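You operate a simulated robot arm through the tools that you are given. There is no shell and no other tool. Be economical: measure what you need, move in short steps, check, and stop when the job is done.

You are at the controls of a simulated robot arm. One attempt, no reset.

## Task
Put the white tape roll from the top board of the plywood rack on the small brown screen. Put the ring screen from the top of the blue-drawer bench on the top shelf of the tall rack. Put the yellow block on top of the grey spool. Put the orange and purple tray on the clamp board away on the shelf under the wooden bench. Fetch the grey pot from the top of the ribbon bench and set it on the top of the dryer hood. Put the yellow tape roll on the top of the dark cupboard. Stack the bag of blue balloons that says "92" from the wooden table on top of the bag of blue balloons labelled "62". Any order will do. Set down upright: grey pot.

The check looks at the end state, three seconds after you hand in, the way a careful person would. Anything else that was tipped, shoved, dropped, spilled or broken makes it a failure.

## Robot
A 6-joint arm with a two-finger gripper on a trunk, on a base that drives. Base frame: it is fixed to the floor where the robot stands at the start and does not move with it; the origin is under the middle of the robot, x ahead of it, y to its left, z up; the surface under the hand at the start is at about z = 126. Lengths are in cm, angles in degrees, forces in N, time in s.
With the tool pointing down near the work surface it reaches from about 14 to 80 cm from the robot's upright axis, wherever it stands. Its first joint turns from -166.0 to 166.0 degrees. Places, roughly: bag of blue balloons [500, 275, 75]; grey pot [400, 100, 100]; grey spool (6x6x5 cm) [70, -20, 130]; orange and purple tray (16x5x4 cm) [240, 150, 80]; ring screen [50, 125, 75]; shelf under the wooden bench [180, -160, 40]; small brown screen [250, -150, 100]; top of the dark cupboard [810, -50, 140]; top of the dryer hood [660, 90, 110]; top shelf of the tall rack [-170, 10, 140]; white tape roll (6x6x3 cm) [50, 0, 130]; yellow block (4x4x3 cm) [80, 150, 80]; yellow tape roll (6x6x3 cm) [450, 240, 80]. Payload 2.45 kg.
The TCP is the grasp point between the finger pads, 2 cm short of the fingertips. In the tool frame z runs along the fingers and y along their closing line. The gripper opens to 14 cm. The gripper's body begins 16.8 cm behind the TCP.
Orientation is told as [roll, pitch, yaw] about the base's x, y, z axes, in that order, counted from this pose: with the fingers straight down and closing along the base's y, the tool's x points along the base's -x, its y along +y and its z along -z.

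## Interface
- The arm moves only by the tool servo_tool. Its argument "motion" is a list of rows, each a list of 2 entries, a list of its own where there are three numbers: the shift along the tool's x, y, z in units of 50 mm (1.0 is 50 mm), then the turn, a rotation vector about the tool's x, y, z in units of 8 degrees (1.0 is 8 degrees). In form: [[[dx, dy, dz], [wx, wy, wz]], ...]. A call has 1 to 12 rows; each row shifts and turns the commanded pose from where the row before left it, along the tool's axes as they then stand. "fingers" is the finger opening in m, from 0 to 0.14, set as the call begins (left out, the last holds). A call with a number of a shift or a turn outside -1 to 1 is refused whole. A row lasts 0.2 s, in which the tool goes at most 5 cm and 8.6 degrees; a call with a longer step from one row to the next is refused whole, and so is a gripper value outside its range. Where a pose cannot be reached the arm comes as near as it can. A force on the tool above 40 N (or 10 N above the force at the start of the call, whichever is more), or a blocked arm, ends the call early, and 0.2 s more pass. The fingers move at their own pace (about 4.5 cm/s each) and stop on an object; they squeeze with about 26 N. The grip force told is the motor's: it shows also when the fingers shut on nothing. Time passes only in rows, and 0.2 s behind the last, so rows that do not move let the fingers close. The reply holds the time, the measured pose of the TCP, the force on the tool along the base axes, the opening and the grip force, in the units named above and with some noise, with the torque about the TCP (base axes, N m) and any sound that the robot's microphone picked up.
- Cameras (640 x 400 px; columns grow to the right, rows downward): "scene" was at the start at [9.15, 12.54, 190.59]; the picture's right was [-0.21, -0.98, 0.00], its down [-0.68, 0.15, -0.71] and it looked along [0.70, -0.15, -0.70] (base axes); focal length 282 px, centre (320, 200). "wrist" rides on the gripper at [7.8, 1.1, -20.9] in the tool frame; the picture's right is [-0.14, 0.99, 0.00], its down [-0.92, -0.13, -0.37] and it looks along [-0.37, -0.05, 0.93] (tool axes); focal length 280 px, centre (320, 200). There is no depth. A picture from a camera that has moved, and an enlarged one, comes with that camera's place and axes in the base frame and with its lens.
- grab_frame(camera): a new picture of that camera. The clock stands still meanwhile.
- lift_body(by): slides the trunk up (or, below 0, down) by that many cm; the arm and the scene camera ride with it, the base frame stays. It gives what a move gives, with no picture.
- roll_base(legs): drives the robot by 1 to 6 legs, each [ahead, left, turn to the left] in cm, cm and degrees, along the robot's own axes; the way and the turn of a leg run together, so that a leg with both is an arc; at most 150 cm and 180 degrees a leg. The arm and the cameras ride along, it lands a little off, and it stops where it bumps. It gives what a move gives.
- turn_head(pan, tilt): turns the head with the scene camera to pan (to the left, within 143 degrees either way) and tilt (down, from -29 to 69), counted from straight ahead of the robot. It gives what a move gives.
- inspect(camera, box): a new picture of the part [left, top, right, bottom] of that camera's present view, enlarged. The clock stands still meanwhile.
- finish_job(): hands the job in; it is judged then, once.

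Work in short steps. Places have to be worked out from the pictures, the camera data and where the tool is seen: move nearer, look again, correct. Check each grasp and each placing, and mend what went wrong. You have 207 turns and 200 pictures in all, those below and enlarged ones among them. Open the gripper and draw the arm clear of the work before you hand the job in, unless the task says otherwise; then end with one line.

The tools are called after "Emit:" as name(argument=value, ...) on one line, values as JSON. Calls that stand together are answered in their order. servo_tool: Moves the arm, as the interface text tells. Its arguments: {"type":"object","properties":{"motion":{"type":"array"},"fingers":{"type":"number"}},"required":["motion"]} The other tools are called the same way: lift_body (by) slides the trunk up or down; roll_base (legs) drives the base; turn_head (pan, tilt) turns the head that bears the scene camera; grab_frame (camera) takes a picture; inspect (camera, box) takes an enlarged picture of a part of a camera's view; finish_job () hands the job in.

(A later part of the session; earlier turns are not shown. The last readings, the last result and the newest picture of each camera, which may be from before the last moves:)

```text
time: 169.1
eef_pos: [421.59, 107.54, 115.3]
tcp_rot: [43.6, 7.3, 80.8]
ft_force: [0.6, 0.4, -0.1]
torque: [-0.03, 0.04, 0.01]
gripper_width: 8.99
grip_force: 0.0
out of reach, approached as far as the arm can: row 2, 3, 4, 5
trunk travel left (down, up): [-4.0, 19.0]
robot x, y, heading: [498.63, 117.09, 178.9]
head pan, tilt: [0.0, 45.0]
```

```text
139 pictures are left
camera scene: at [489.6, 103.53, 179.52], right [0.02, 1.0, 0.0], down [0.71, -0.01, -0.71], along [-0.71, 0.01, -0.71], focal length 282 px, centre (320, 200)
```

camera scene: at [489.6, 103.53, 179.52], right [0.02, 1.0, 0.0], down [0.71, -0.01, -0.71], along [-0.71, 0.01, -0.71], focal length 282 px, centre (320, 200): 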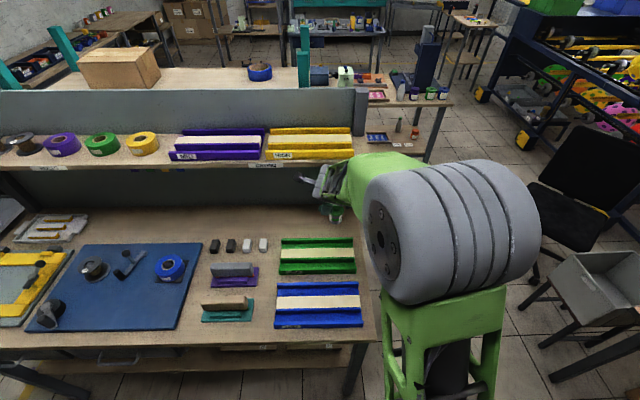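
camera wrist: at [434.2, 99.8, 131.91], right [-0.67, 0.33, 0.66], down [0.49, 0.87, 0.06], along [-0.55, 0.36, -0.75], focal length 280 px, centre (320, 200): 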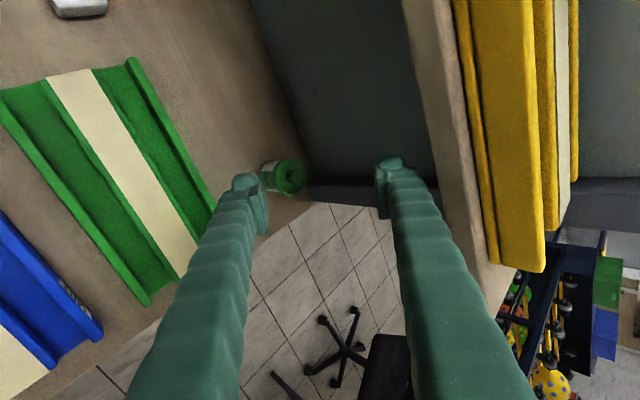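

Camera geometry shows the lid's underside is at z≈93.3 and bench at 87.4, so the 45° grasp at TCP [410.1, 90.5] does clear the lid. Rotating back to the earlier orientation.

Emit:
servo_tool(motion=[[[0, 0, -0.4], [0, 0, -1]], [[0, 0, -0.4], [0, 0, -1]], [[0, 0, 0], [0, 0, -1]], [[0, 0, 0], [0, 0, -1]], [[0, 0, 0], [0, 0, -1]], [[0, 0, 0], [0, 0, -1]], [[0, 0, 0], [0, 0, -1]], [[0, 0, 0], [0, 0, -1]], [[0, 0, 0], [0, 0, -1]], [[0, 0, 0], [0, 0, -1]], [[0, 0, 0], [0, 0, -1]], [[0, 0, 0], [0, 0, -1]]])

Emit:
grab_frame(camera="wrist")

```text
time: 171.7
eef_pos: [424.26, 107.44, 118.15]
tcp_rot: [4.3, -44.8, 172.1]
ft_force: [0.3, 0.3, 0.9]
torque: [0.01, 0.02, 0.0]
gripper_width: 8.98
grip_force: 0.0
trunk travel left (down, up): [-4.0, 19.0]
robot x, y, heading: [498.61, 117.13, 178.8]
head pan, tilt: [0.0, 45.0]
```

```text
138 pictures are left
camera wrist: at [444.5, 105.17, 127.48], right [-0.18, -0.97, 0.15], down [-0.38, 0.21, 0.9], along [-0.91, 0.11, -0.4], focal length 280 px, centre (320, 200)
```

wrist: 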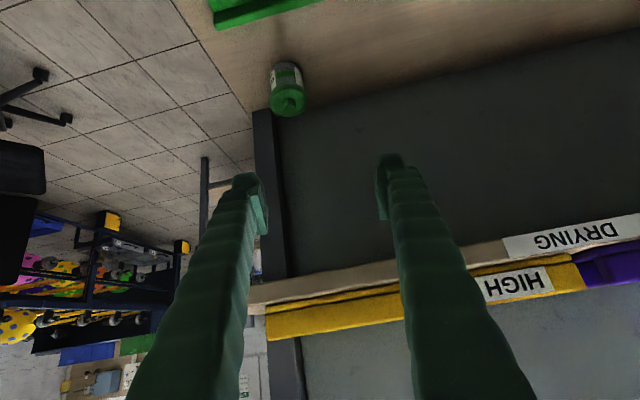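

Restored. Finishing the small rotation, lowering along tool x, and shifting the base 4 cm so that the sideways limit isn't met.

Emit:
servo_tool(motion=[[[0.4, 0, 0], [0, 0, -0.6]], [[0.5, 0, 0], [0, 0, 0]], [[0.5, 0, 0], [0, 0, 0]], [[0.5, 0, 0], [0, 0, 0]], [[0, 0, 0.6], [0, 0, 0]], [[0, 0, 0.6], [0, 0, 0]], [[0, 0, 0.6], [0, 0, 0]], [[0, 0, 0.6], [0, 0, 0]], [[0, 0, 0], [0, 0, 0]]])

Emit:
roll_base(legs=[[0, -4, 0]])

Emit:
grab_frame(camera="wrist")

```text
time: 173.7
eef_pos: [422.69, 107.39, 103.09]
tcp_rot: [-0.4, -45.0, 178.7]
ft_force: [0.7, 0.0, 0.7]
torque: [-0.01, 0.02, 0.0]
gripper_width: 9.0
grip_force: 0.0
trunk travel left (down, up): [-4.0, 19.0]
robot x, y, heading: [498.67, 117.22, 178.8]
head pan, tilt: [0.0, 45.0]
```

```text
time: 174.7
eef_pos: [422.76, 111.3, 102.98]
tcp_rot: [-0.3, -45.0, 178.7]
ft_force: [0.0, 0.3, 0.3]
torque: [-0.02, 0.02, 0.03]
gripper_width: 9.02
grip_force: 0.0
trunk travel left (down, up): [-4.0, 19.0]
robot x, y, heading: [498.54, 121.06, 178.6]
head pan, tilt: [0.0, 45.0]
```

```text
137 pictures are left
camera wrist: at [443.08, 109.7, 112.27], right [-0.12, -0.99, 0.09], down [-0.39, 0.13, 0.91], along [-0.91, 0.08, -0.4], focal length 280 px, centre (320, 200)
```

wrist: 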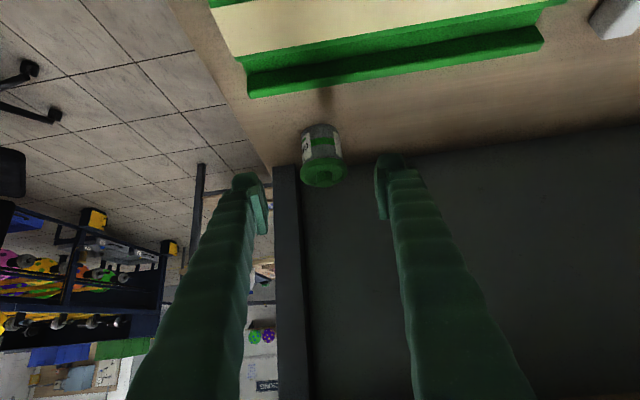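

Straight ahead along the tool axis by 17.7 cm brings the pads to the body. Advancing.

Emit:
servo_tool(motion=[[[0, 0, 0.5], [0, 0, 0]], [[0, 0, 0.7], [0, 0, 0]], [[0, 0, 0.7], [0, 0, 0]], [[0, 0, 0.7], [0, 0, 0]], [[0, 0, 0.5], [0, 0, 0]], [[0, 0, 0.3], [0, 0, 0]], [[0, 0, 0.1], [0, 0, 0]], [[0, 0, 0], [0, 0, 0]]])

Emit:
inspect(camera="wrist", box=[220, 80, 420, 260])

```text
time: 176.5
eef_pos: [410.38, 111.72, 90.66]
tcp_rot: [-0.4, -45.1, 178.7]
ft_force: [-0.1, -0.2, 0.4]
torque: [-0.02, -0.02, -0.04]
gripper_width: 8.99
grip_force: 0.2
trunk travel left (down, up): [-4.0, 19.0]
robot x, y, heading: [498.88, 121.01, 178.9]
head pan, tilt: [0.0, 45.0]
```

```text
2.22 times, centred on (320, 170) of wrist
camera zoom: at [430.61, 110.07, 99.83], right [-0.12, -0.99, 0.09], down [-0.39, 0.13, 0.91], along [-0.91, 0.08, -0.4], focal length 623 px, centre (320, 267)
```

zoom: 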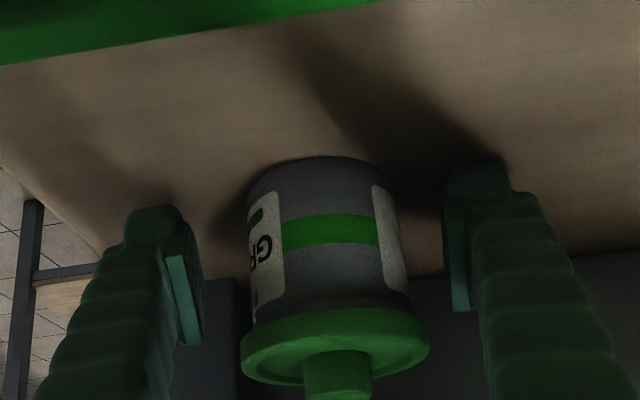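

Closing to see the width: about 6 means body, 6.7 means lid.

Emit:
servo_tool(motion=[[[0, 0, 0], [0, 0, 0]], [[0, 0, 0], [0, 0, 0]], [[0, 0, 0], [0, 0, 0]], [[0, 0, 0], [0, 0, 0]], [[0, 0, 0], [0, 0, 0]], [[0, 0, 0], [0, 0, 0]]], fingers=0.04)

Emit:
inspect(camera="wrist", box=[220, 80, 420, 260])

```text
time: 177.9
eef_pos: [410.29, 111.77, 90.74]
tcp_rot: [-0.5, -45.0, 178.7]
ft_force: [0.1, -0.2, 0.2]
torque: [-0.04, 0.04, 0.0]
gripper_width: 5.54
grip_force: 25.9
trunk travel left (down, up): [-4.0, 19.0]
robot x, y, heading: [498.97, 121.18, 178.8]
head pan, tilt: [0.0, 45.0]
```

```text
2.22 times, centred on (320, 170) of wrist
camera zoom: at [430.63, 110.06, 99.84], right [-0.12, -0.99, 0.09], down [-0.39, 0.13, 0.91], along [-0.91, 0.08, -0.4], focal length 623 px, centre (320, 267)
```

zoom: 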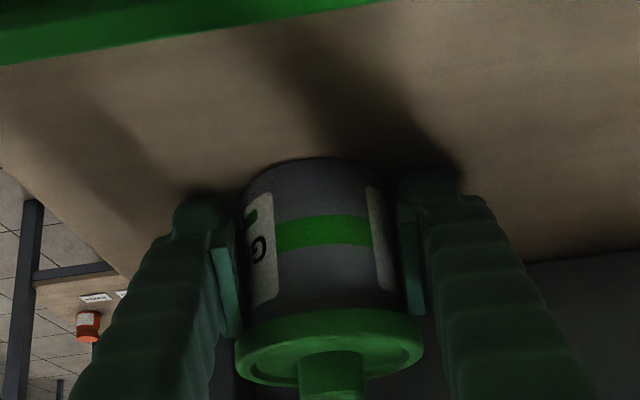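

5.54 cm: the body is held. Lifting slowly by 5 cm.

Emit:
servo_tool(motion=[[[-0.03, 0, -0.03], [0, 0, 0]], [[-0.05, 0, -0.05], [0, 0, 0]], [[-0.07, 0, -0.07], [0, 0, 0]], [[-0.1, 0, -0.1], [0, 0, 0]], [[-0.15, 0, -0.15], [0, 0, 0]], [[-0.15, 0, -0.15], [0, 0, 0]], [[-0.15, 0, -0.15], [0, 0, 0]], [[0, 0, 0], [0, 0, 0]]])

Emit:
grab_frame(camera="wrist")

```text
time: 179.7
eef_pos: [410.38, 111.71, 95.64]
tcp_rot: [-0.4, -44.8, 178.7]
ft_force: [-0.8, -0.9, -2.0]
torque: [0.02, 0.02, 0.01]
gripper_width: 5.51
grip_force: 26.4
trunk travel left (down, up): [-4.0, 19.0]
robot x, y, heading: [498.56, 121.06, 178.8]
head pan, tilt: [0.0, 45.0]
```

```text
134 pictures are left
camera wrist: at [430.74, 110.02, 104.85], right [-0.12, -0.99, 0.09], down [-0.39, 0.13, 0.91], along [-0.91, 0.08, -0.4], focal length 280 px, centre (320, 200)
```

wrist: 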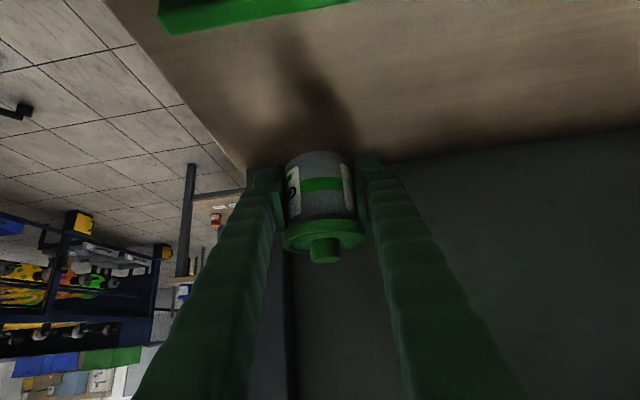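

Pot held and free. Backing the base 18 cm to clear the shelf, then raising the trunk.

Emit:
roll_base(legs=[[-18, 0, 0]])

Emit:
lift_body(by=15)

Emit:
turn_head(pan=125, tilt=30)

Emit:
grab_frame(camera="scene")

Emit:
turn_head(pan=-130, tilt=30)

Emit:
grab_frame(camera="scene")

```text
time: 181.2
eef_pos: [428.47, 111.22, 95.65]
tcp_rot: [-0.5, -45.0, 178.7]
ft_force: [0.9, 0.6, -2.2]
torque: [-0.02, 0.0, -0.02]
gripper_width: 5.53
grip_force: 26.1
trunk travel left (down, up): [-4.0, 19.0]
robot x, y, heading: [516.72, 120.6, 179.2]
head pan, tilt: [0.0, 45.0]
```

```text
time: 183.0
eef_pos: [428.38, 111.22, 110.66]
tcp_rot: [-0.4, -44.9, 178.8]
ft_force: [0.0, -0.1, -1.5]
torque: [0.02, 0.0, 0.0]
gripper_width: 5.52
grip_force: 26.4
trunk travel left (down, up): [-19.0, 4.0]
robot x, y, heading: [516.81, 120.24, 179.1]
head pan, tilt: [0.0, 45.0]
```

```text
time: 185.1
eef_pos: [428.28, 111.15, 110.67]
tcp_rot: [-0.3, -45.0, 178.8]
ft_force: [-0.1, -0.6, -1.4]
torque: [0.0, 0.0, 0.0]
gripper_width: 5.51
grip_force: 25.9
trunk travel left (down, up): [-19.0, 4.0]
robot x, y, heading: [516.96, 120.45, 178.9]
head pan, tilt: [125.0, 30.0]
```

```text
133 pictures are left
camera scene: at [520.79, 99.49, 196.77], right [-0.83, -0.56, 0.0], down [-0.28, 0.41, -0.87], along [0.48, -0.72, -0.5], focal length 282 px, centre (320, 200)
```

scene: 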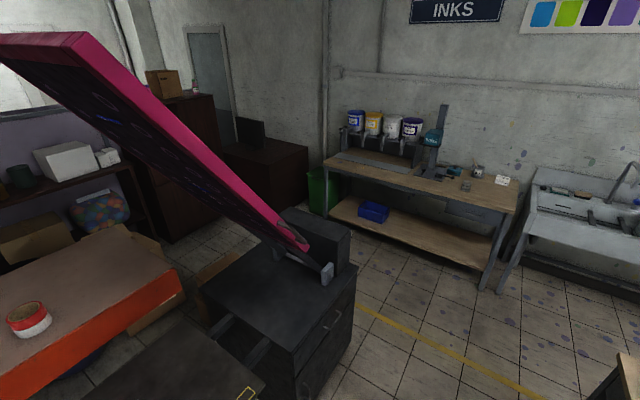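

```text
time: 188.6
eef_pos: [428.26, 111.15, 110.7]
tcp_rot: [-0.4, -45.0, 178.8]
ft_force: [1.1, -0.1, -1.7]
torque: [-0.03, 0.02, 0.01]
gripper_width: 5.53
grip_force: 26.1
trunk travel left (down, up): [-19.0, 4.0]
robot x, y, heading: [516.81, 120.87, 179.1]
head pan, tilt: [-130.0, 30.0]
```

```text
132 pictures are left
camera scene: at [521.68, 113.82, 196.78], right [0.75, -0.66, 0.0], down [-0.33, -0.38, -0.87], along [0.57, 0.65, -0.5], focal length 282 px, centre (320, 200)
```

scene: 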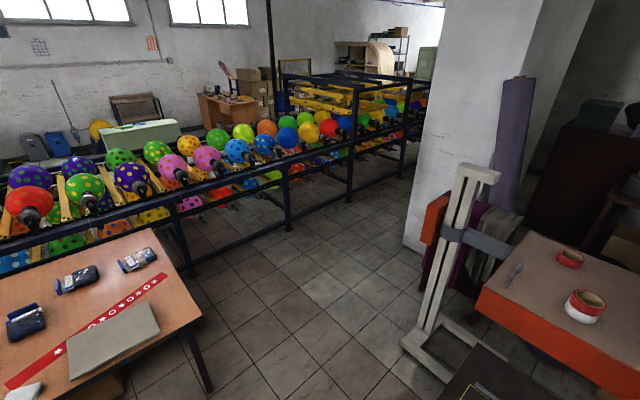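

The orange flash dryer with a brown top (x≈622–690, y≈57–133, z≈108) is the hood. Pulling the pot up and in along the tool axis before turning round.

Emit:
servo_tool(motion=[[[0, 0, -0.2], [0, 0, 0]], [[0, 0, -0.4], [0, 0, 0]], [[0, 0, -0.5], [0, 0, 0]], [[0, 0, -0.5], [0, 0, 0]], [[0, 0, -0.5], [0, 0, 0]], [[0, 0, -0.5], [0, 0, 0]], [[0, 0, -0.5], [0, 0, 0]], [[0, 0, -0.5], [0, 0, 0]], [[0, 0, -0.5], [0, 0, 0]], [[0, 0, -0.5], [0, 0, 0]], [[0, 0, -0.5], [0, 0, 0]], [[0, 0, -0.3], [0, 0, 0]]])

Emit:
roll_base(legs=[[0, 0, -90], [0, 0, -80]])

Emit:
turn_head(pan=0, tilt=35)

Emit:
grab_frame(camera="scene")

Emit:
grab_frame(camera="wrist")

```text
time: 191.2
eef_pos: [447.45, 110.65, 129.8]
tcp_rot: [-0.4, -45.0, 178.8]
ft_force: [0.9, -0.2, -0.8]
torque: [-0.01, 0.02, -0.02]
gripper_width: 5.54
grip_force: 26.5
trunk travel left (down, up): [-19.0, 4.0]
robot x, y, heading: [517.03, 120.7, 178.9]
head pan, tilt: [-130.0, 30.0]
```

```text
time: 198.9
eef_pos: [583.45, 142.62, 129.81]
tcp_rot: [-0.4, -44.9, 8.9]
ft_force: [-0.4, 0.5, -0.6]
torque: [0.02, -0.02, 0.02]
gripper_width: 5.48
grip_force: 25.8
trunk travel left (down, up): [-19.0, 4.0]
robot x, y, heading: [516.59, 121.02, 9.1]
head pan, tilt: [-130.0, 30.0]
```

```text
time: 201.0
eef_pos: [583.43, 142.73, 129.7]
tcp_rot: [-0.4, -44.9, 9.0]
ft_force: [-0.2, 0.1, -1.9]
torque: [0.02, -0.03, -0.01]
gripper_width: 5.5
grip_force: 26.0
trunk travel left (down, up): [-19.0, 4.0]
robot x, y, heading: [517.09, 120.41, 9.3]
head pan, tilt: [0.0, 35.0]
```

```text
131 pictures are left
camera scene: at [524.52, 136.35, 195.99], right [0.16, -0.99, 0.0], down [-0.57, -0.09, -0.82], along [0.81, 0.13, -0.57], focal length 282 px, centre (320, 200)
```

scene: 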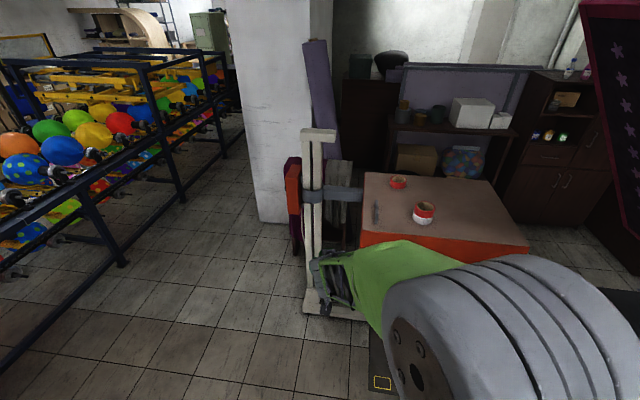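

```text
130 pictures are left
camera wrist: at [563.27, 140.85, 138.99], right [-0.05, 0.99, 0.09], down [0.41, -0.06, 0.91], along [0.91, 0.09, -0.4], focal length 280 px, centre (320, 200)
```

wrist: 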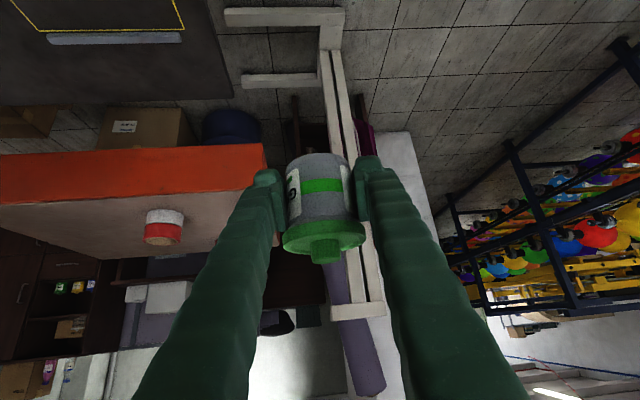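

Checking the platen table's extents between me and the hood.

Emit:
turn_head(pan=-35, tilt=50)

Emit:
grab_frame(camera="scene")

```text
time: 202.0
eef_pos: [583.31, 142.73, 129.83]
tcp_rot: [-0.5, -45.0, 9.0]
ft_force: [0.2, -0.3, -1.4]
torque: [0.0, 0.02, 0.03]
gripper_width: 5.49
grip_force: 25.8
trunk travel left (down, up): [-19.0, 4.0]
robot x, y, heading: [516.89, 120.99, 9.0]
head pan, tilt: [-35.0, 50.0]
```

```text
129 pictures are left
camera scene: at [522.75, 131.6, 193.82], right [-0.44, -0.9, 0.0], down [-0.69, 0.33, -0.64], along [0.58, -0.28, -0.77], focal length 282 px, centre (320, 200)
```

scene: 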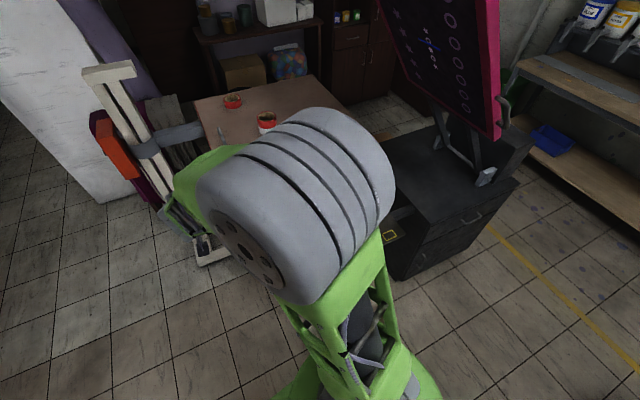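

The platen's near edge is about x≈566. I'll square up to heading 0 at y≈100, ahead to x≈533, and test the reach onto the hood's front strip.

Emit:
roll_base(legs=[[0, 0, -9], [0, -20, 0], [15, 0, 0]])

Emit:
grab_frame(camera="wrist")

Emit:
turn_head(pan=10, tilt=50)

Emit:
grab_frame(camera="scene")

```text
time: 206.0
eef_pos: [601.18, 111.42, 129.72]
tcp_rot: [-0.4, -44.8, -0.4]
ft_force: [0.4, -0.3, -1.2]
torque: [0.0, 0.06, 0.04]
gripper_width: 5.47
grip_force: 25.9
trunk travel left (down, up): [-19.0, 4.0]
robot x, y, heading: [531.79, 100.55, 0.0]
head pan, tilt: [-35.0, 50.0]
```

```text
128 pictures are left
camera wrist: at [580.94, 112.94, 138.93], right [0.11, 0.99, 0.09], down [0.39, -0.13, 0.91], along [0.91, -0.06, -0.4], focal length 280 px, centre (320, 200)
```

wrist: 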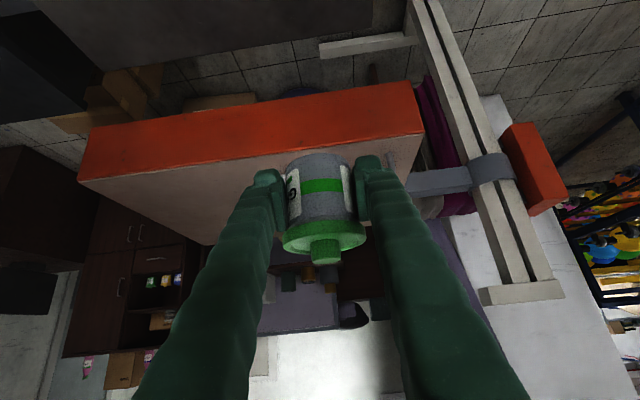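

```text
time: 207.1
eef_pos: [600.95, 111.58, 129.83]
tcp_rot: [-0.4, -44.9, -0.3]
ft_force: [-0.6, -0.8, -2.4]
torque: [0.0, -0.01, 0.03]
gripper_width: 5.47
grip_force: 26.4
trunk travel left (down, up): [-19.0, 4.0]
robot x, y, heading: [531.68, 100.48, -0.0]
head pan, tilt: [10.0, 50.0]
```

```text
127 pictures are left
camera scene: at [540.58, 116.03, 193.82], right [0.17, -0.99, 0.0], down [-0.75, -0.13, -0.64], along [0.63, 0.11, -0.77], focal length 282 px, centre (320, 200)
```

scene: 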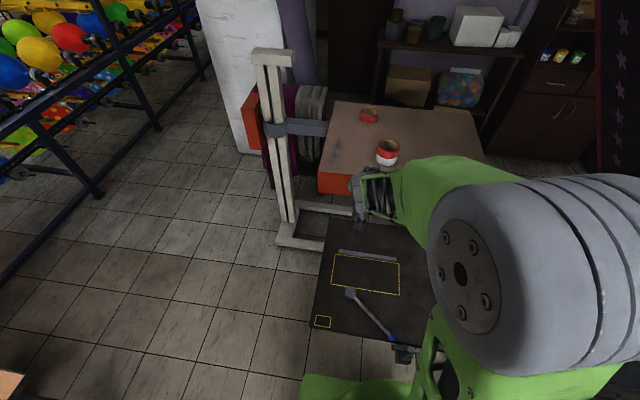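

Platen near edge at 565, base front at 561 – good as it is. Hood top z≈108.3, front edge x≈626. Moving the pot forward at height to x≈631.

Emit:
servo_tool(motion=[[[-0.2, 0, 0.2], [0, 0, 0]], [[-0.35, 0, 0.35], [0, 0, 0]], [[-0.35, 0, 0.35], [0, 0, 0]], [[-0.35, 0, 0.35], [0, 0, 0]], [[-0.35, 0, 0.35], [0, 0, 0]], [[-0.35, 0, 0.35], [0, 0, 0]], [[-0.35, 0, 0.35], [0, 0, 0]], [[-0.35, 0, 0.35], [0, 0, 0]], [[-0.35, 0, 0.35], [0, 0, 0]], [[-0.35, 0, 0.35], [0, 0, 0]], [[-0.35, 0, 0.35], [0, 0, 0]], [[-0.3, 0, 0.3], [0, 0, 0]]])

Emit:
grab_frame(camera="scene")

```text
time: 209.7
eef_pos: [629.22, 111.31, 129.81]
tcp_rot: [-0.5, -44.8, -0.3]
ft_force: [0.7, -0.1, -1.1]
torque: [-0.01, 0.04, 0.02]
gripper_width: 5.46
grip_force: 26.2
trunk travel left (down, up): [-19.0, 4.0]
robot x, y, heading: [531.82, 100.7, -0.1]
head pan, tilt: [10.0, 50.0]
```

```text
126 pictures are left
camera scene: at [540.67, 116.03, 193.81], right [0.17, -0.99, 0.0], down [-0.76, -0.13, -0.64], along [0.63, 0.11, -0.77], focal length 282 px, centre (320, 200)
```

scene: 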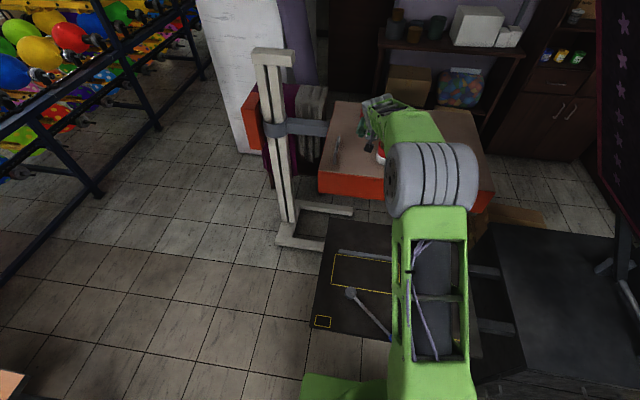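

Reach is fine. Lowering 15 cm to just above the hood.

Emit:
servo_tool(motion=[[[0.1, 0, 0.3], [0, 0, 0]], [[0.25, 0, 0.25], [0, 0, 0]], [[0.3, 0, 0.3], [0, 0, 0]], [[0.3, 0, 0.3], [0, 0, 0]], [[0.3, 0, 0.3], [0, 0, 0]], [[0.3, 0, 0.3], [0, 0, 0]], [[0.25, 0, 0.25], [0, 0, 0]], [[0.15, 0, 0.15], [0, 0, 0]], [[0, 0, 0], [0, 0, 0]]])

Emit:
grab_frame(camera="wrist")

Emit:
inspect(camera="scene", box=[300, 70, 500, 210])

```text
time: 211.7
eef_pos: [629.98, 111.04, 115.27]
tcp_rot: [-0.3, -45.0, -0.2]
ft_force: [0.5, 0.3, -0.8]
torque: [-0.03, -0.01, -0.03]
gripper_width: 5.47
grip_force: 26.0
trunk travel left (down, up): [-19.0, 4.0]
robot x, y, heading: [531.57, 100.56, -0.0]
head pan, tilt: [10.0, 50.0]
```

```text
125 pictures are left
camera wrist: at [609.77, 112.51, 124.39], right [0.11, 0.99, 0.09], down [0.39, -0.13, 0.91], along [0.91, -0.06, -0.4], focal length 280 px, centre (320, 200)
```

wrist: 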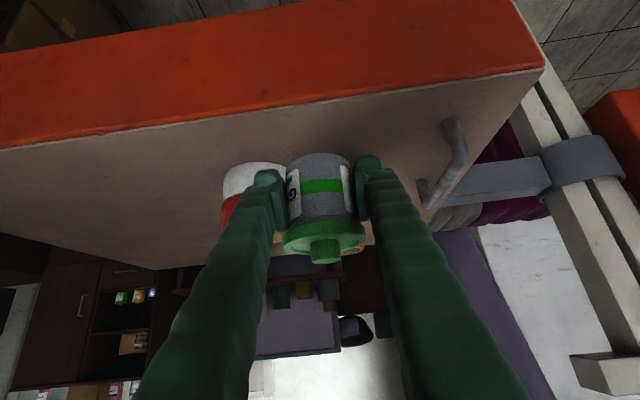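

```text
2.86 times, centred on (400, 140) of scene
camera zoom: at [540.57, 116.04, 193.82], right [0.17, -0.99, 0.0], down [-0.75, -0.13, -0.64], along [0.63, 0.11, -0.77], focal length 804 px, centre (91, 371)
```

zoom: 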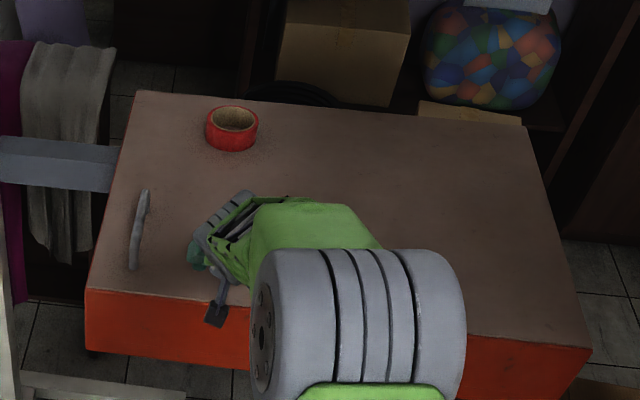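

The red/white tape is close on the right; I'll shift 1.5 cm to +y, then lower the last 3 cm gently.

Emit:
servo_tool(motion=[[[0, 0.15, 0], [0, 0, 0]], [[0, 0.15, 0], [0, 0, 0]], [[0.1, 0, 0.1], [0, 0, 0]], [[0.1, 0, 0.1], [0, 0, 0]], [[0.1, 0, 0.1], [0, 0, 0]], [[0.06, 0, 0.06], [0, 0, 0]], [[0.04, 0, 0.04], [0, 0, 0]], [[0, 0, 0], [0, 0, 0]]])

Emit:
inspect(camera="wrist", box=[200, 80, 440, 260])

```text
time: 213.5
eef_pos: [630.06, 112.75, 112.41]
tcp_rot: [-0.5, -45.0, -0.3]
ft_force: [0.2, -0.1, -2.1]
torque: [0.01, -0.02, -0.02]
gripper_width: 5.46
grip_force: 26.1
trunk travel left (down, up): [-19.0, 4.0]
robot x, y, heading: [531.96, 100.66, 0.0]
head pan, tilt: [10.0, 50.0]
```

```text
2.22 times, centred on (320, 170) of wrist
camera zoom: at [609.8, 114.16, 121.66], right [0.11, 0.99, 0.09], down [0.39, -0.13, 0.91], along [0.91, -0.06, -0.4], focal length 623 px, centre (320, 267)
```

zoom: 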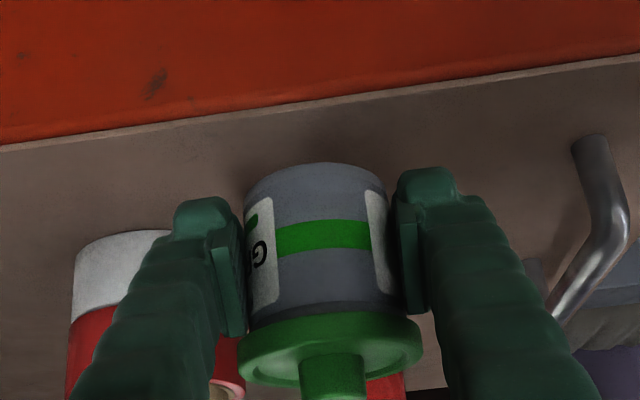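

No contact yet. Lowering in millimetre steps.

Emit:
servo_tool(motion=[[[0.04, 0, 0.04], [0, 0, 0]], [[0.04, 0, 0.04], [0, 0, 0]], [[0, 0, 0], [0, 0, 0]]])

Emit:
servo_tool(motion=[[[0.04, 0, 0.04], [0, 0, 0]], [[0.03, 0, 0.03], [0, 0, 0]], [[0, 0, 0], [0, 0, 0]]])

```text
time: 214.3
eef_pos: [630.05, 112.66, 111.82]
tcp_rot: [-0.5, -44.8, -0.3]
ft_force: [0.0, -0.2, -0.6]
torque: [0.0, 0.0, -0.01]
gripper_width: 5.47
grip_force: 26.2
trunk travel left (down, up): [-19.0, 4.0]
robot x, y, heading: [531.64, 100.54, -0.2]
head pan, tilt: [10.0, 50.0]
```

```text
time: 215.1
eef_pos: [629.98, 112.69, 111.3]
tcp_rot: [-0.4, -44.9, -0.3]
ft_force: [0.1, 0.6, -1.9]
torque: [0.03, -0.03, 0.01]
gripper_width: 5.46
grip_force: 25.6
trunk travel left (down, up): [-19.0, 4.0]
robot x, y, heading: [531.78, 100.52, -0.1]
head pan, tilt: [10.0, 50.0]
```

Emit:
servo_tool(motion=[[[0.04, 0, 0.04], [0, 0, 0]], [[0.03, 0, 0.03], [0, 0, 0]], [[0, 0, 0], [0, 0, 0]]])

Emit:
servo_tool(motion=[[[0.03, 0, 0.03], [0, 0, 0]], [[0.03, 0, 0.03], [0, 0, 0]], [[0, 0, 0], [0, 0, 0]]])

Emit:
inspect(camera="wrist", box=[200, 80, 440, 260])

```text
time: 215.9
eef_pos: [629.99, 112.68, 110.9]
tcp_rot: [-0.4, -44.9, -0.3]
ft_force: [-0.3, -0.3, -1.3]
torque: [0.0, -0.01, 0.01]
gripper_width: 5.49
grip_force: 26.7
trunk travel left (down, up): [-19.0, 4.0]
robot x, y, heading: [531.48, 100.47, 0.0]
head pan, tilt: [10.0, 50.0]
```

```text
time: 216.7
eef_pos: [630.06, 112.76, 110.43]
tcp_rot: [-0.4, -44.8, -0.4]
ft_force: [0.3, 0.2, -1.4]
torque: [-0.01, 0.02, -0.01]
gripper_width: 5.45
grip_force: 25.7
trunk travel left (down, up): [-19.0, 4.0]
robot x, y, heading: [531.77, 100.44, 0.1]
head pan, tilt: [10.0, 50.0]
```

```text
2.22 times, centred on (320, 170) of wrist
camera zoom: at [609.78, 114.1, 119.64], right [0.11, 0.99, 0.09], down [0.39, -0.13, 0.91], along [0.91, -0.06, -0.4], focal length 623 px, centre (320, 267)
```

zoom: 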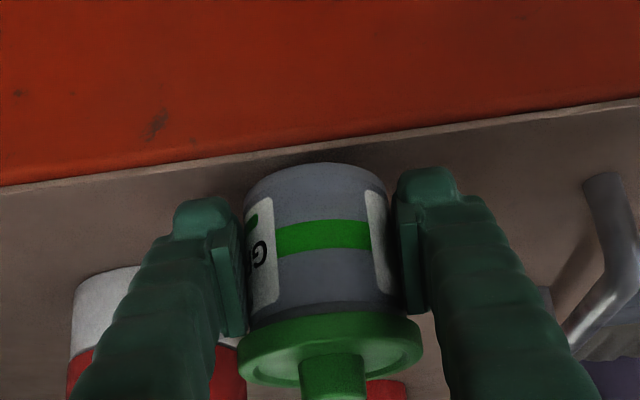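

Edge triangulates to x≈627, z≈107.9; the pot is a bit near it. Raising slightly, shifting 2.5 cm forward and 1.5 cm to +y, then lowering again.

Emit:
servo_tool(motion=[[[-0.07, 0, -0.07], [0, 0, 0]], [[-0.07, 0.15, -0.07], [0, 0, 0]], [[-0.17, 0.15, 0.17], [0, 0, 0]], [[-0.18, 0, 0.18], [0, 0, 0]], [[0.05, 0, 0.05], [0, 0, 0]], [[0.05, 0, 0.05], [0, 0, 0]], [[0.04, 0, 0.04], [0, 0, 0]], [[0, 0, 0], [0, 0, 0]]])

Emit:
servo_tool(motion=[[[0.03, 0, 0.03], [0, 0, 0]], [[0.03, 0, 0.03], [0, 0, 0]], [[0, 0, 0], [0, 0, 0]]])

Emit:
inspect(camera="wrist", box=[200, 80, 440, 260])

```text
time: 218.5
eef_pos: [632.49, 114.23, 110.41]
tcp_rot: [-0.4, -44.9, -0.2]
ft_force: [0.4, 0.2, -1.7]
torque: [0.04, 0.02, -0.01]
gripper_width: 5.47
grip_force: 26.3
trunk travel left (down, up): [-19.0, 4.0]
robot x, y, heading: [532.12, 100.24, -0.4]
head pan, tilt: [10.0, 50.0]
```

```text
time: 219.3
eef_pos: [632.56, 114.07, 109.94]
tcp_rot: [-0.5, -44.9, -0.3]
ft_force: [-0.1, -0.4, -0.7]
torque: [0.01, 0.01, 0.02]
gripper_width: 5.48
grip_force: 25.8
trunk travel left (down, up): [-19.0, 4.0]
robot x, y, heading: [531.75, 100.36, -0.0]
head pan, tilt: [10.0, 50.0]
```

```text
2.22 times, centred on (320, 170) of wrist
camera zoom: at [612.29, 115.5, 119.22], right [0.11, 0.99, 0.09], down [0.39, -0.13, 0.91], along [0.91, -0.06, -0.4], focal length 623 px, centre (320, 267)
```

zoom: 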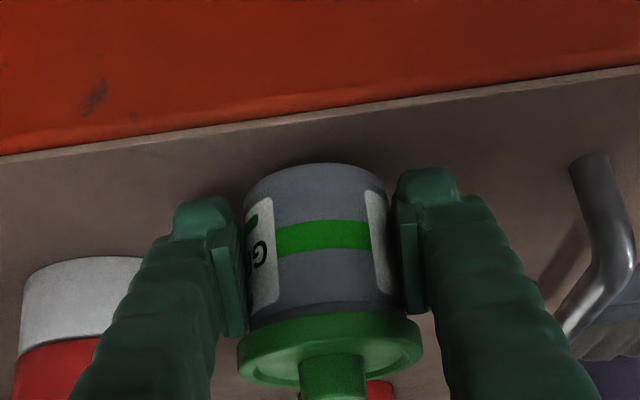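

Still clear; continuing down.

Emit:
servo_tool(motion=[[[0.03, 0, 0.03], [0, 0, 0]], [[0.03, 0, 0.03], [0, 0, 0]], [[0, 0, 0], [0, 0, 0]]])

Emit:
servo_tool(motion=[[[0.03, 0, 0.03], [0, 0, 0]], [[0.03, 0, 0.03], [0, 0, 0]], [[0, 0, 0], [0, 0, 0]]])

Emit:
servo_tool(motion=[[[0.02, 0, 0.02], [0, 0, 0]], [[0.02, 0, 0.02], [0, 0, 0]], [[0, 0, 0], [0, 0, 0]]])

Emit:
inspect(camera="wrist", box=[200, 80, 440, 260])

```text
time: 220.1
eef_pos: [632.4, 114.15, 109.65]
tcp_rot: [-0.4, -44.9, -0.3]
ft_force: [0.0, -0.6, -1.2]
torque: [-0.02, 0.01, 0.0]
gripper_width: 5.47
grip_force: 25.5
trunk travel left (down, up): [-19.0, 4.0]
robot x, y, heading: [531.6, 100.82, -0.2]
head pan, tilt: [10.0, 50.0]
```

```text
time: 220.9
eef_pos: [632.52, 114.11, 109.22]
tcp_rot: [-0.5, -44.9, -0.2]
ft_force: [-0.7, 1.1, -2.0]
torque: [-0.01, 0.02, 0.01]
gripper_width: 5.5
grip_force: 25.9
trunk travel left (down, up): [-19.0, 4.0]
robot x, y, heading: [531.84, 100.39, 0.1]
head pan, tilt: [10.0, 50.0]
```

```text
time: 221.7
eef_pos: [632.54, 114.27, 108.84]
tcp_rot: [-0.4, -44.9, -0.3]
ft_force: [-0.2, 0.5, -1.6]
torque: [-0.03, 0.0, -0.01]
gripper_width: 5.47
grip_force: 25.9
trunk travel left (down, up): [-19.0, 4.0]
robot x, y, heading: [531.91, 100.43, 0.1]
head pan, tilt: [10.0, 50.0]
```

```text
2.22 times, centred on (320, 170) of wrist
camera zoom: at [612.27, 115.49, 118.04], right [0.11, 0.99, 0.09], down [0.39, -0.13, 0.91], along [0.91, -0.06, -0.4], focal length 623 px, centre (320, 267)
```

zoom: 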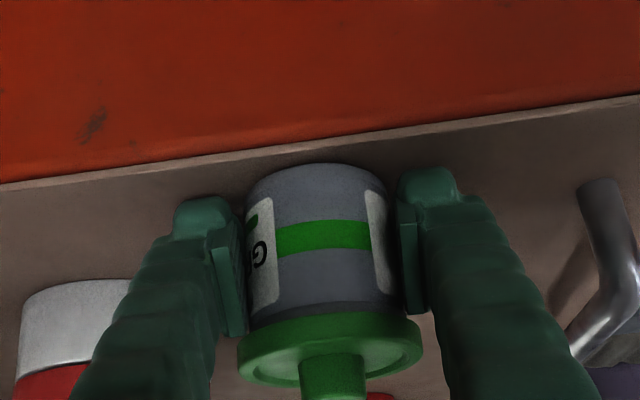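

Re-triangulating with a longer baseline: hood top z≈105, front edge x≈630.7. Raising 1 cm, moving 4 cm further forward, and lowering.

Emit:
servo_tool(motion=[[[-0.14, 0, -0.14], [0, 0, 0]], [[-0.28, 0, 0.28], [0, 0, 0]], [[-0.28, 0, 0.28], [0, 0, 0]], [[0.07, 0, 0.07], [0, 0, 0]], [[0.05, 0, 0.05], [0, 0, 0]], [[0.03, 0, 0.03], [0, 0, 0]], [[0, 0, 0], [0, 0, 0]]])

Emit:
servo_tool(motion=[[[0.03, 0, 0.03], [0, 0, 0]], [[0.03, 0, 0.03], [0, 0, 0]], [[0, 0, 0], [0, 0, 0]]])

Emit:
servo_tool(motion=[[[0.03, 0, 0.03], [0, 0, 0]], [[0.03, 0, 0.03], [0, 0, 0]], [[0, 0, 0], [0, 0, 0]]])

Emit:
inspect(camera="wrist", box=[200, 80, 440, 260])

```text
time: 223.3
eef_pos: [636.4, 114.14, 108.79]
tcp_rot: [-0.4, -44.9, -0.3]
ft_force: [-0.6, 0.2, -0.7]
torque: [0.0, 0.02, 0.0]
gripper_width: 5.48
grip_force: 26.3
trunk travel left (down, up): [-19.0, 4.0]
robot x, y, heading: [531.74, 100.55, -0.2]
head pan, tilt: [10.0, 50.0]
```

```text
time: 224.1
eef_pos: [636.5, 113.98, 108.74]
tcp_rot: [-0.3, -45.1, -0.4]
ft_force: [0.9, -1.0, 7.5]
torque: [0.1, -0.21, -0.02]
gripper_width: 5.47
grip_force: 26.3
trunk travel left (down, up): [-19.0, 4.0]
robot x, y, heading: [531.82, 100.4, -0.1]
head pan, tilt: [10.0, 50.0]
```

```text
time: 224.9
eef_pos: [636.44, 114.16, 108.46]
tcp_rot: [-0.3, -45.3, -0.3]
ft_force: [0.3, -1.2, 23.6]
torque: [0.2, -0.19, -0.14]
gripper_width: 5.49
grip_force: 25.9
trunk travel left (down, up): [-19.0, 4.0]
robot x, y, heading: [531.92, 100.54, -0.1]
head pan, tilt: [10.0, 50.0]
```

```text
2.22 times, centred on (320, 170) of wrist
camera zoom: at [616.14, 115.49, 117.5], right [0.11, 0.99, 0.09], down [0.38, -0.13, 0.91], along [0.92, -0.06, -0.39], focal length 623 px, centre (320, 267)
```

zoom: 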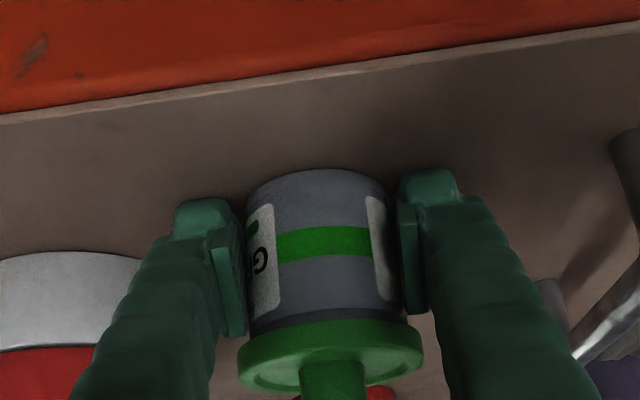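

Contact. Easing the press and opening a little.

Emit:
servo_tool(motion=[[[-0.05, 0, -0.05], [0, 0, 0]], [[0, 0, 0], [0, 0, 0]]])

Emit:
servo_tool(motion=[[[0, 0, 0], [0, 0, 0]], [[0, 0, 0], [0, 0, 0]], [[0, 0, 0], [0, 0, 0]], [[0, 0, 0], [0, 0, 0]]], fingers=0.078)

Emit:
inspect(camera="wrist", box=[200, 80, 440, 260])

```text
time: 225.5
eef_pos: [636.41, 114.21, 108.43]
tcp_rot: [-0.3, -45.1, -0.3]
ft_force: [1.0, 0.5, 19.8]
torque: [0.26, -0.51, -0.02]
gripper_width: 5.49
grip_force: 25.9
trunk travel left (down, up): [-19.0, 4.0]
robot x, y, heading: [532.01, 100.43, -0.1]
head pan, tilt: [10.0, 50.0]
```

```text
time: 226.5
eef_pos: [636.21, 114.04, 108.35]
tcp_rot: [-0.3, -45.0, -0.3]
ft_force: [-2.8, -5.1, 14.7]
torque: [0.63, 0.06, 0.11]
gripper_width: 7.58
grip_force: 0.1
trunk travel left (down, up): [-19.0, 4.0]
robot x, y, heading: [531.53, 100.7, -0.2]
head pan, tilt: [10.0, 50.0]
```

```text
2.22 times, centred on (320, 170) of wrist
camera zoom: at [616.07, 115.45, 117.52], right [0.11, 0.99, 0.09], down [0.39, -0.13, 0.91], along [0.91, -0.06, -0.4], focal length 623 px, centre (320, 267)
```

zoom: 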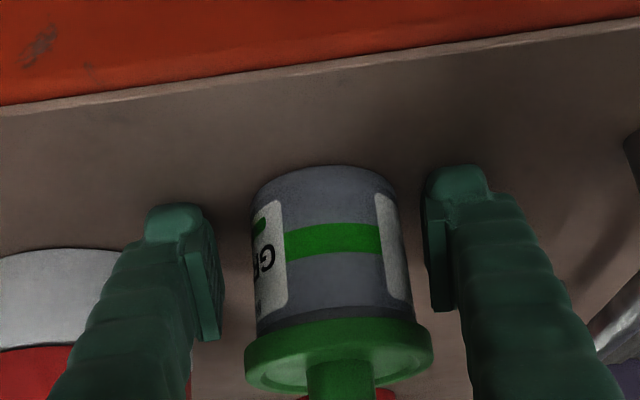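

Pot stands free. Opening a bit more and withdrawing along the tool axis.

Emit:
servo_tool(motion=[[[0, 0.03, -0.06], [0, 0, 0]], [[0, 0, -0.1], [0, 0, 0]], [[0, 0, -0.2], [0, 0, 0]], [[0, 0, -0.5], [0, 0, 0]], [[0, 0, -0.8], [0, 0, 0]], [[0, 0, -0.9], [0, 0, 0]], [[0, 0, -0.9], [0, 0, 0]], [[0, 0, -0.9], [0, 0, 0]]], fingers=0.085)

Emit:
grab_frame(camera="wrist")

Emit:
inspect(camera="scene", box=[300, 60, 500, 220])

```text
time: 228.3
eef_pos: [620.9, 114.4, 123.83]
tcp_rot: [-0.3, -45.1, -0.3]
ft_force: [-0.7, 0.2, 0.3]
torque: [0.02, -0.03, 0.0]
gripper_width: 8.49
grip_force: 0.1
trunk travel left (down, up): [-19.0, 4.0]
robot x, y, heading: [531.82, 100.67, 0.2]
head pan, tilt: [10.0, 50.0]
```

```text
117 pictures are left
camera wrist: at [600.69, 115.77, 133.12], right [0.11, 0.99, 0.09], down [0.39, -0.13, 0.91], along [0.91, -0.06, -0.4], focal length 280 px, centre (320, 200)
```

wrist: 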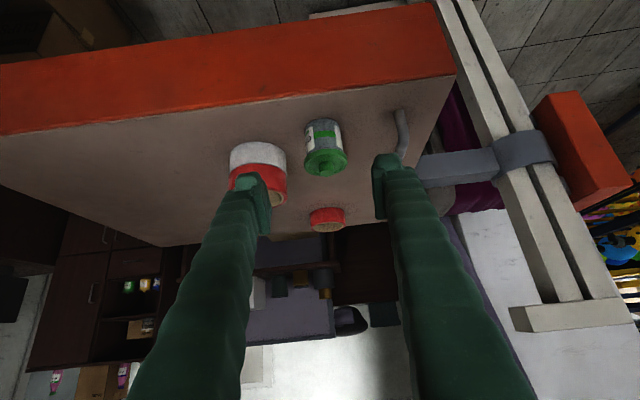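

```text
2.50 times, centred on (400, 140) of scene
camera zoom: at [540.37, 116.01, 193.84], right [0.17, -0.99, 0.0], down [-0.75, -0.13, -0.64], along [0.63, 0.11, -0.77], focal length 704 px, centre (120, 350)
```

zoom: 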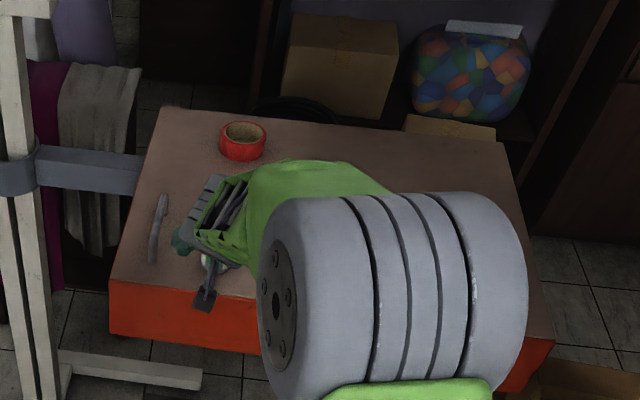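

The pot stands upright on the hood. Levelling the tool in clear air, then driving to the wooden table.

Emit:
servo_tool(motion=[[[0, 0, -0.9], [0, 0, 0]], [[0, 0, -0.9], [0, 0, 0]], [[0, 0, -0.9], [0, 0, 0]], [[0, 0, 0], [0, 1, 0]], [[0, 0, 0], [0, 1, 0]], [[0, 0, 0], [0, 1, 0]], [[0, 0, 0], [0, 1, 0]], [[0, 0, 0], [0, 1, 0]], [[0, 0, 0], [0, 0.6, 0]], [[0, 0, -0.5], [0, 0, 0]], [[0.8, -0.5, 0], [0, 0, 0]], [[0.8, -0.5, 0], [0, 0, 0]]])

Emit:
roll_base(legs=[[-37, 0, 0], [0, 0, 90], [95, 0, 0]])

Emit:
turn_head(pan=0, tilt=50)

Emit:
grab_frame(camera="scene")

Emit:
grab_frame(camera="wrist")

```text
time: 230.9
eef_pos: [603.37, 109.6, 135.82]
tcp_rot: [-0.2, -0.2, -0.5]
ft_force: [0.6, -0.1, 0.3]
torque: [0.04, -0.02, 0.01]
gripper_width: 8.52
grip_force: 0.0
trunk travel left (down, up): [-19.0, 4.0]
robot x, y, heading: [531.68, 100.32, -0.0]
head pan, tilt: [10.0, 50.0]
```

```text
time: 241.8
eef_pos: [481.42, 268.23, 135.88]
tcp_rot: [-0.3, -0.1, 90.7]
ft_force: [-0.1, 0.1, -0.7]
torque: [-0.01, -0.03, -0.02]
gripper_width: 8.5
grip_force: 0.0
trunk travel left (down, up): [-19.0, 4.0]
robot x, y, heading: [492.24, 196.86, 90.9]
head pan, tilt: [10.0, 50.0]
```

```text
time: 242.5
eef_pos: [481.47, 268.24, 135.81]
tcp_rot: [-0.3, -0.2, 90.6]
ft_force: [-0.5, -0.1, -0.9]
torque: [-0.02, -0.02, 0.0]
gripper_width: 8.51
grip_force: 0.0
trunk travel left (down, up): [-19.0, 4.0]
robot x, y, heading: [492.01, 196.71, 91.3]
head pan, tilt: [0.0, 50.0]
```

```text
115 pictures are left
camera scene: at [477.95, 205.41, 193.82], right [1.0, 0.02, 0.0], down [0.01, -0.77, -0.64], along [-0.01, 0.64, -0.77], focal length 282 px, centre (320, 200)
```

scene: 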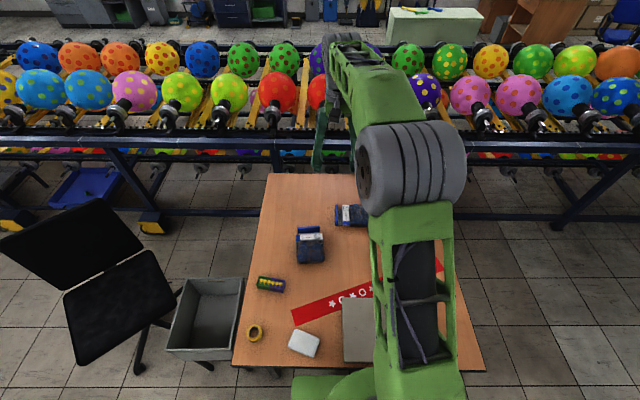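

```text
114 pictures are left
camera wrist: at [480.36, 260.39, 156.59], right [-0.99, 0.13, 0.0], down [0.12, 0.92, 0.37], along [0.05, 0.37, -0.93], focal length 280 px, centre (320, 200)
```

wrist: 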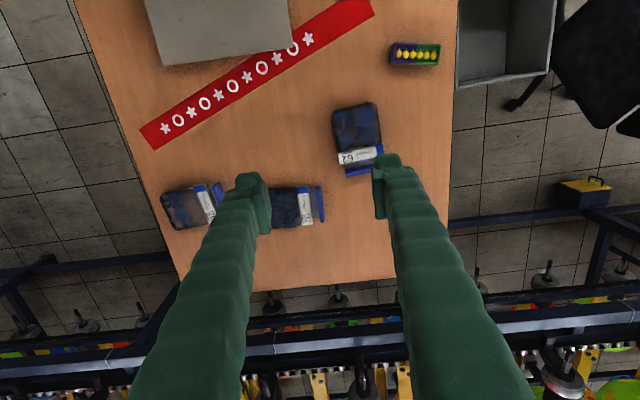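

Three blue bags. Reading their labels.

Emit:
inspect(camera="wrist", box=[320, 90, 400, 190])

Emit:
inspect(camera="wrist", box=[150, 165, 340, 245])

```text
4.00 times, centred on (360, 140) of wrist
camera zoom: at [480.36, 260.39, 156.59], right [-0.99, 0.13, 0.0], down [0.12, 0.92, 0.37], along [0.05, 0.37, -0.93], focal length 1122 px, centre (160, 440)
```

zoom: 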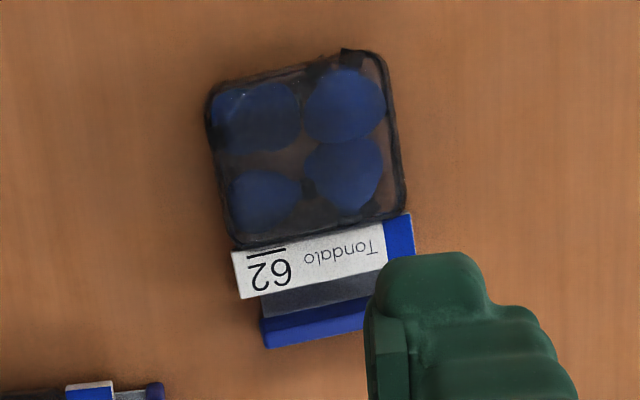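

```text
3.37 times, centred on (245, 205) of wrist
camera zoom: at [480.36, 260.39, 156.59], right [-0.99, 0.13, 0.0], down [0.12, 0.92, 0.37], along [0.05, 0.37, -0.93], focal length 944 px, centre (573, 183)
```

zoom: 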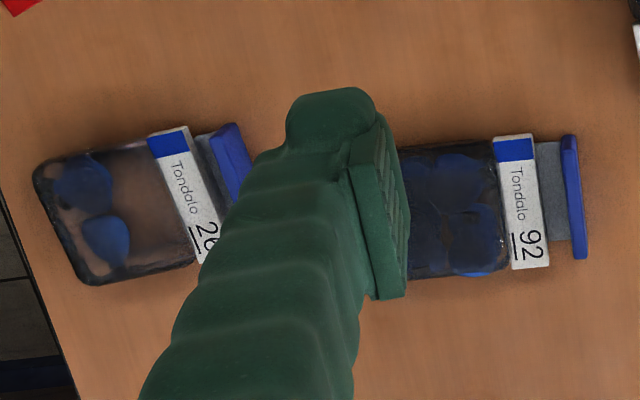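

Zooming further to be certain of the labels (62/26/92/29).

Emit:
inspect(camera="wrist", box=[290, 180, 330, 230])

Emit:
inspect(camera="wrist", box=[190, 180, 230, 230])

Emit:
inspect(camera="wrist", box=[330, 140, 380, 180])

```text
8.00 times, centred on (310, 205) of wrist
camera zoom: at [480.36, 260.39, 156.59], right [-0.99, 0.13, 0.0], down [0.12, 0.92, 0.37], along [0.05, 0.37, -0.93], focal length 2243 px, centre (400, 160)
```

zoom: 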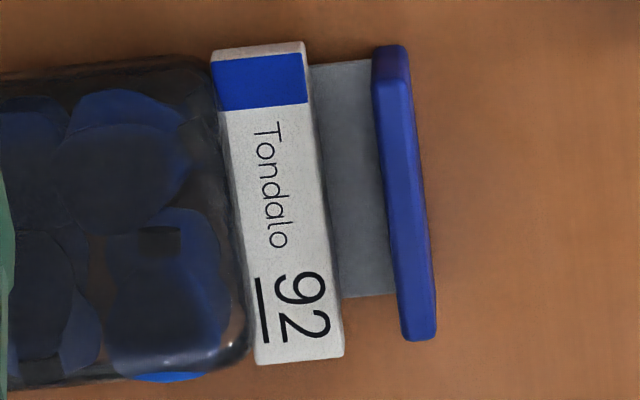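

```text
8.00 times, centred on (210, 205) of wrist
camera zoom: at [480.36, 260.39, 156.59], right [-0.99, 0.13, 0.0], down [0.12, 0.92, 0.37], along [0.05, 0.37, -0.93], focal length 2243 px, centre (1200, 160)
```

zoom: 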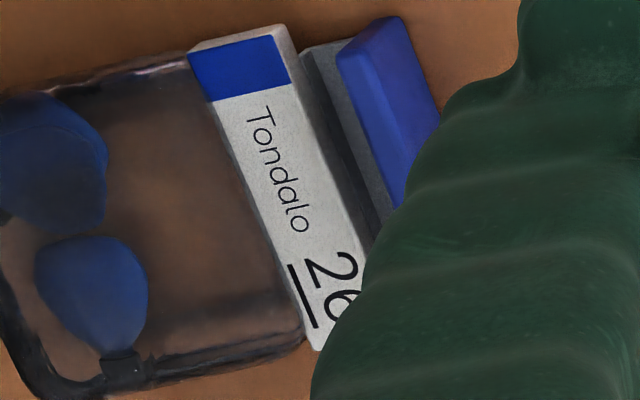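

```text
10.00 times, centred on (355, 160) of wrist
camera zoom: at [480.36, 260.39, 156.59], right [-0.99, 0.13, 0.0], down [0.12, 0.92, 0.37], along [0.05, 0.37, -0.93], focal length 2804 px, centre (-30, 600)
```

zoom: 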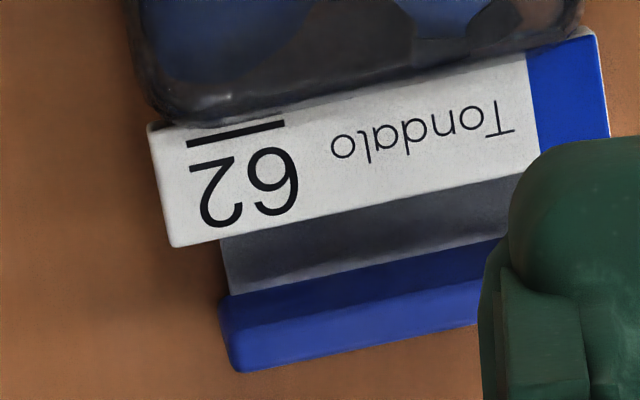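

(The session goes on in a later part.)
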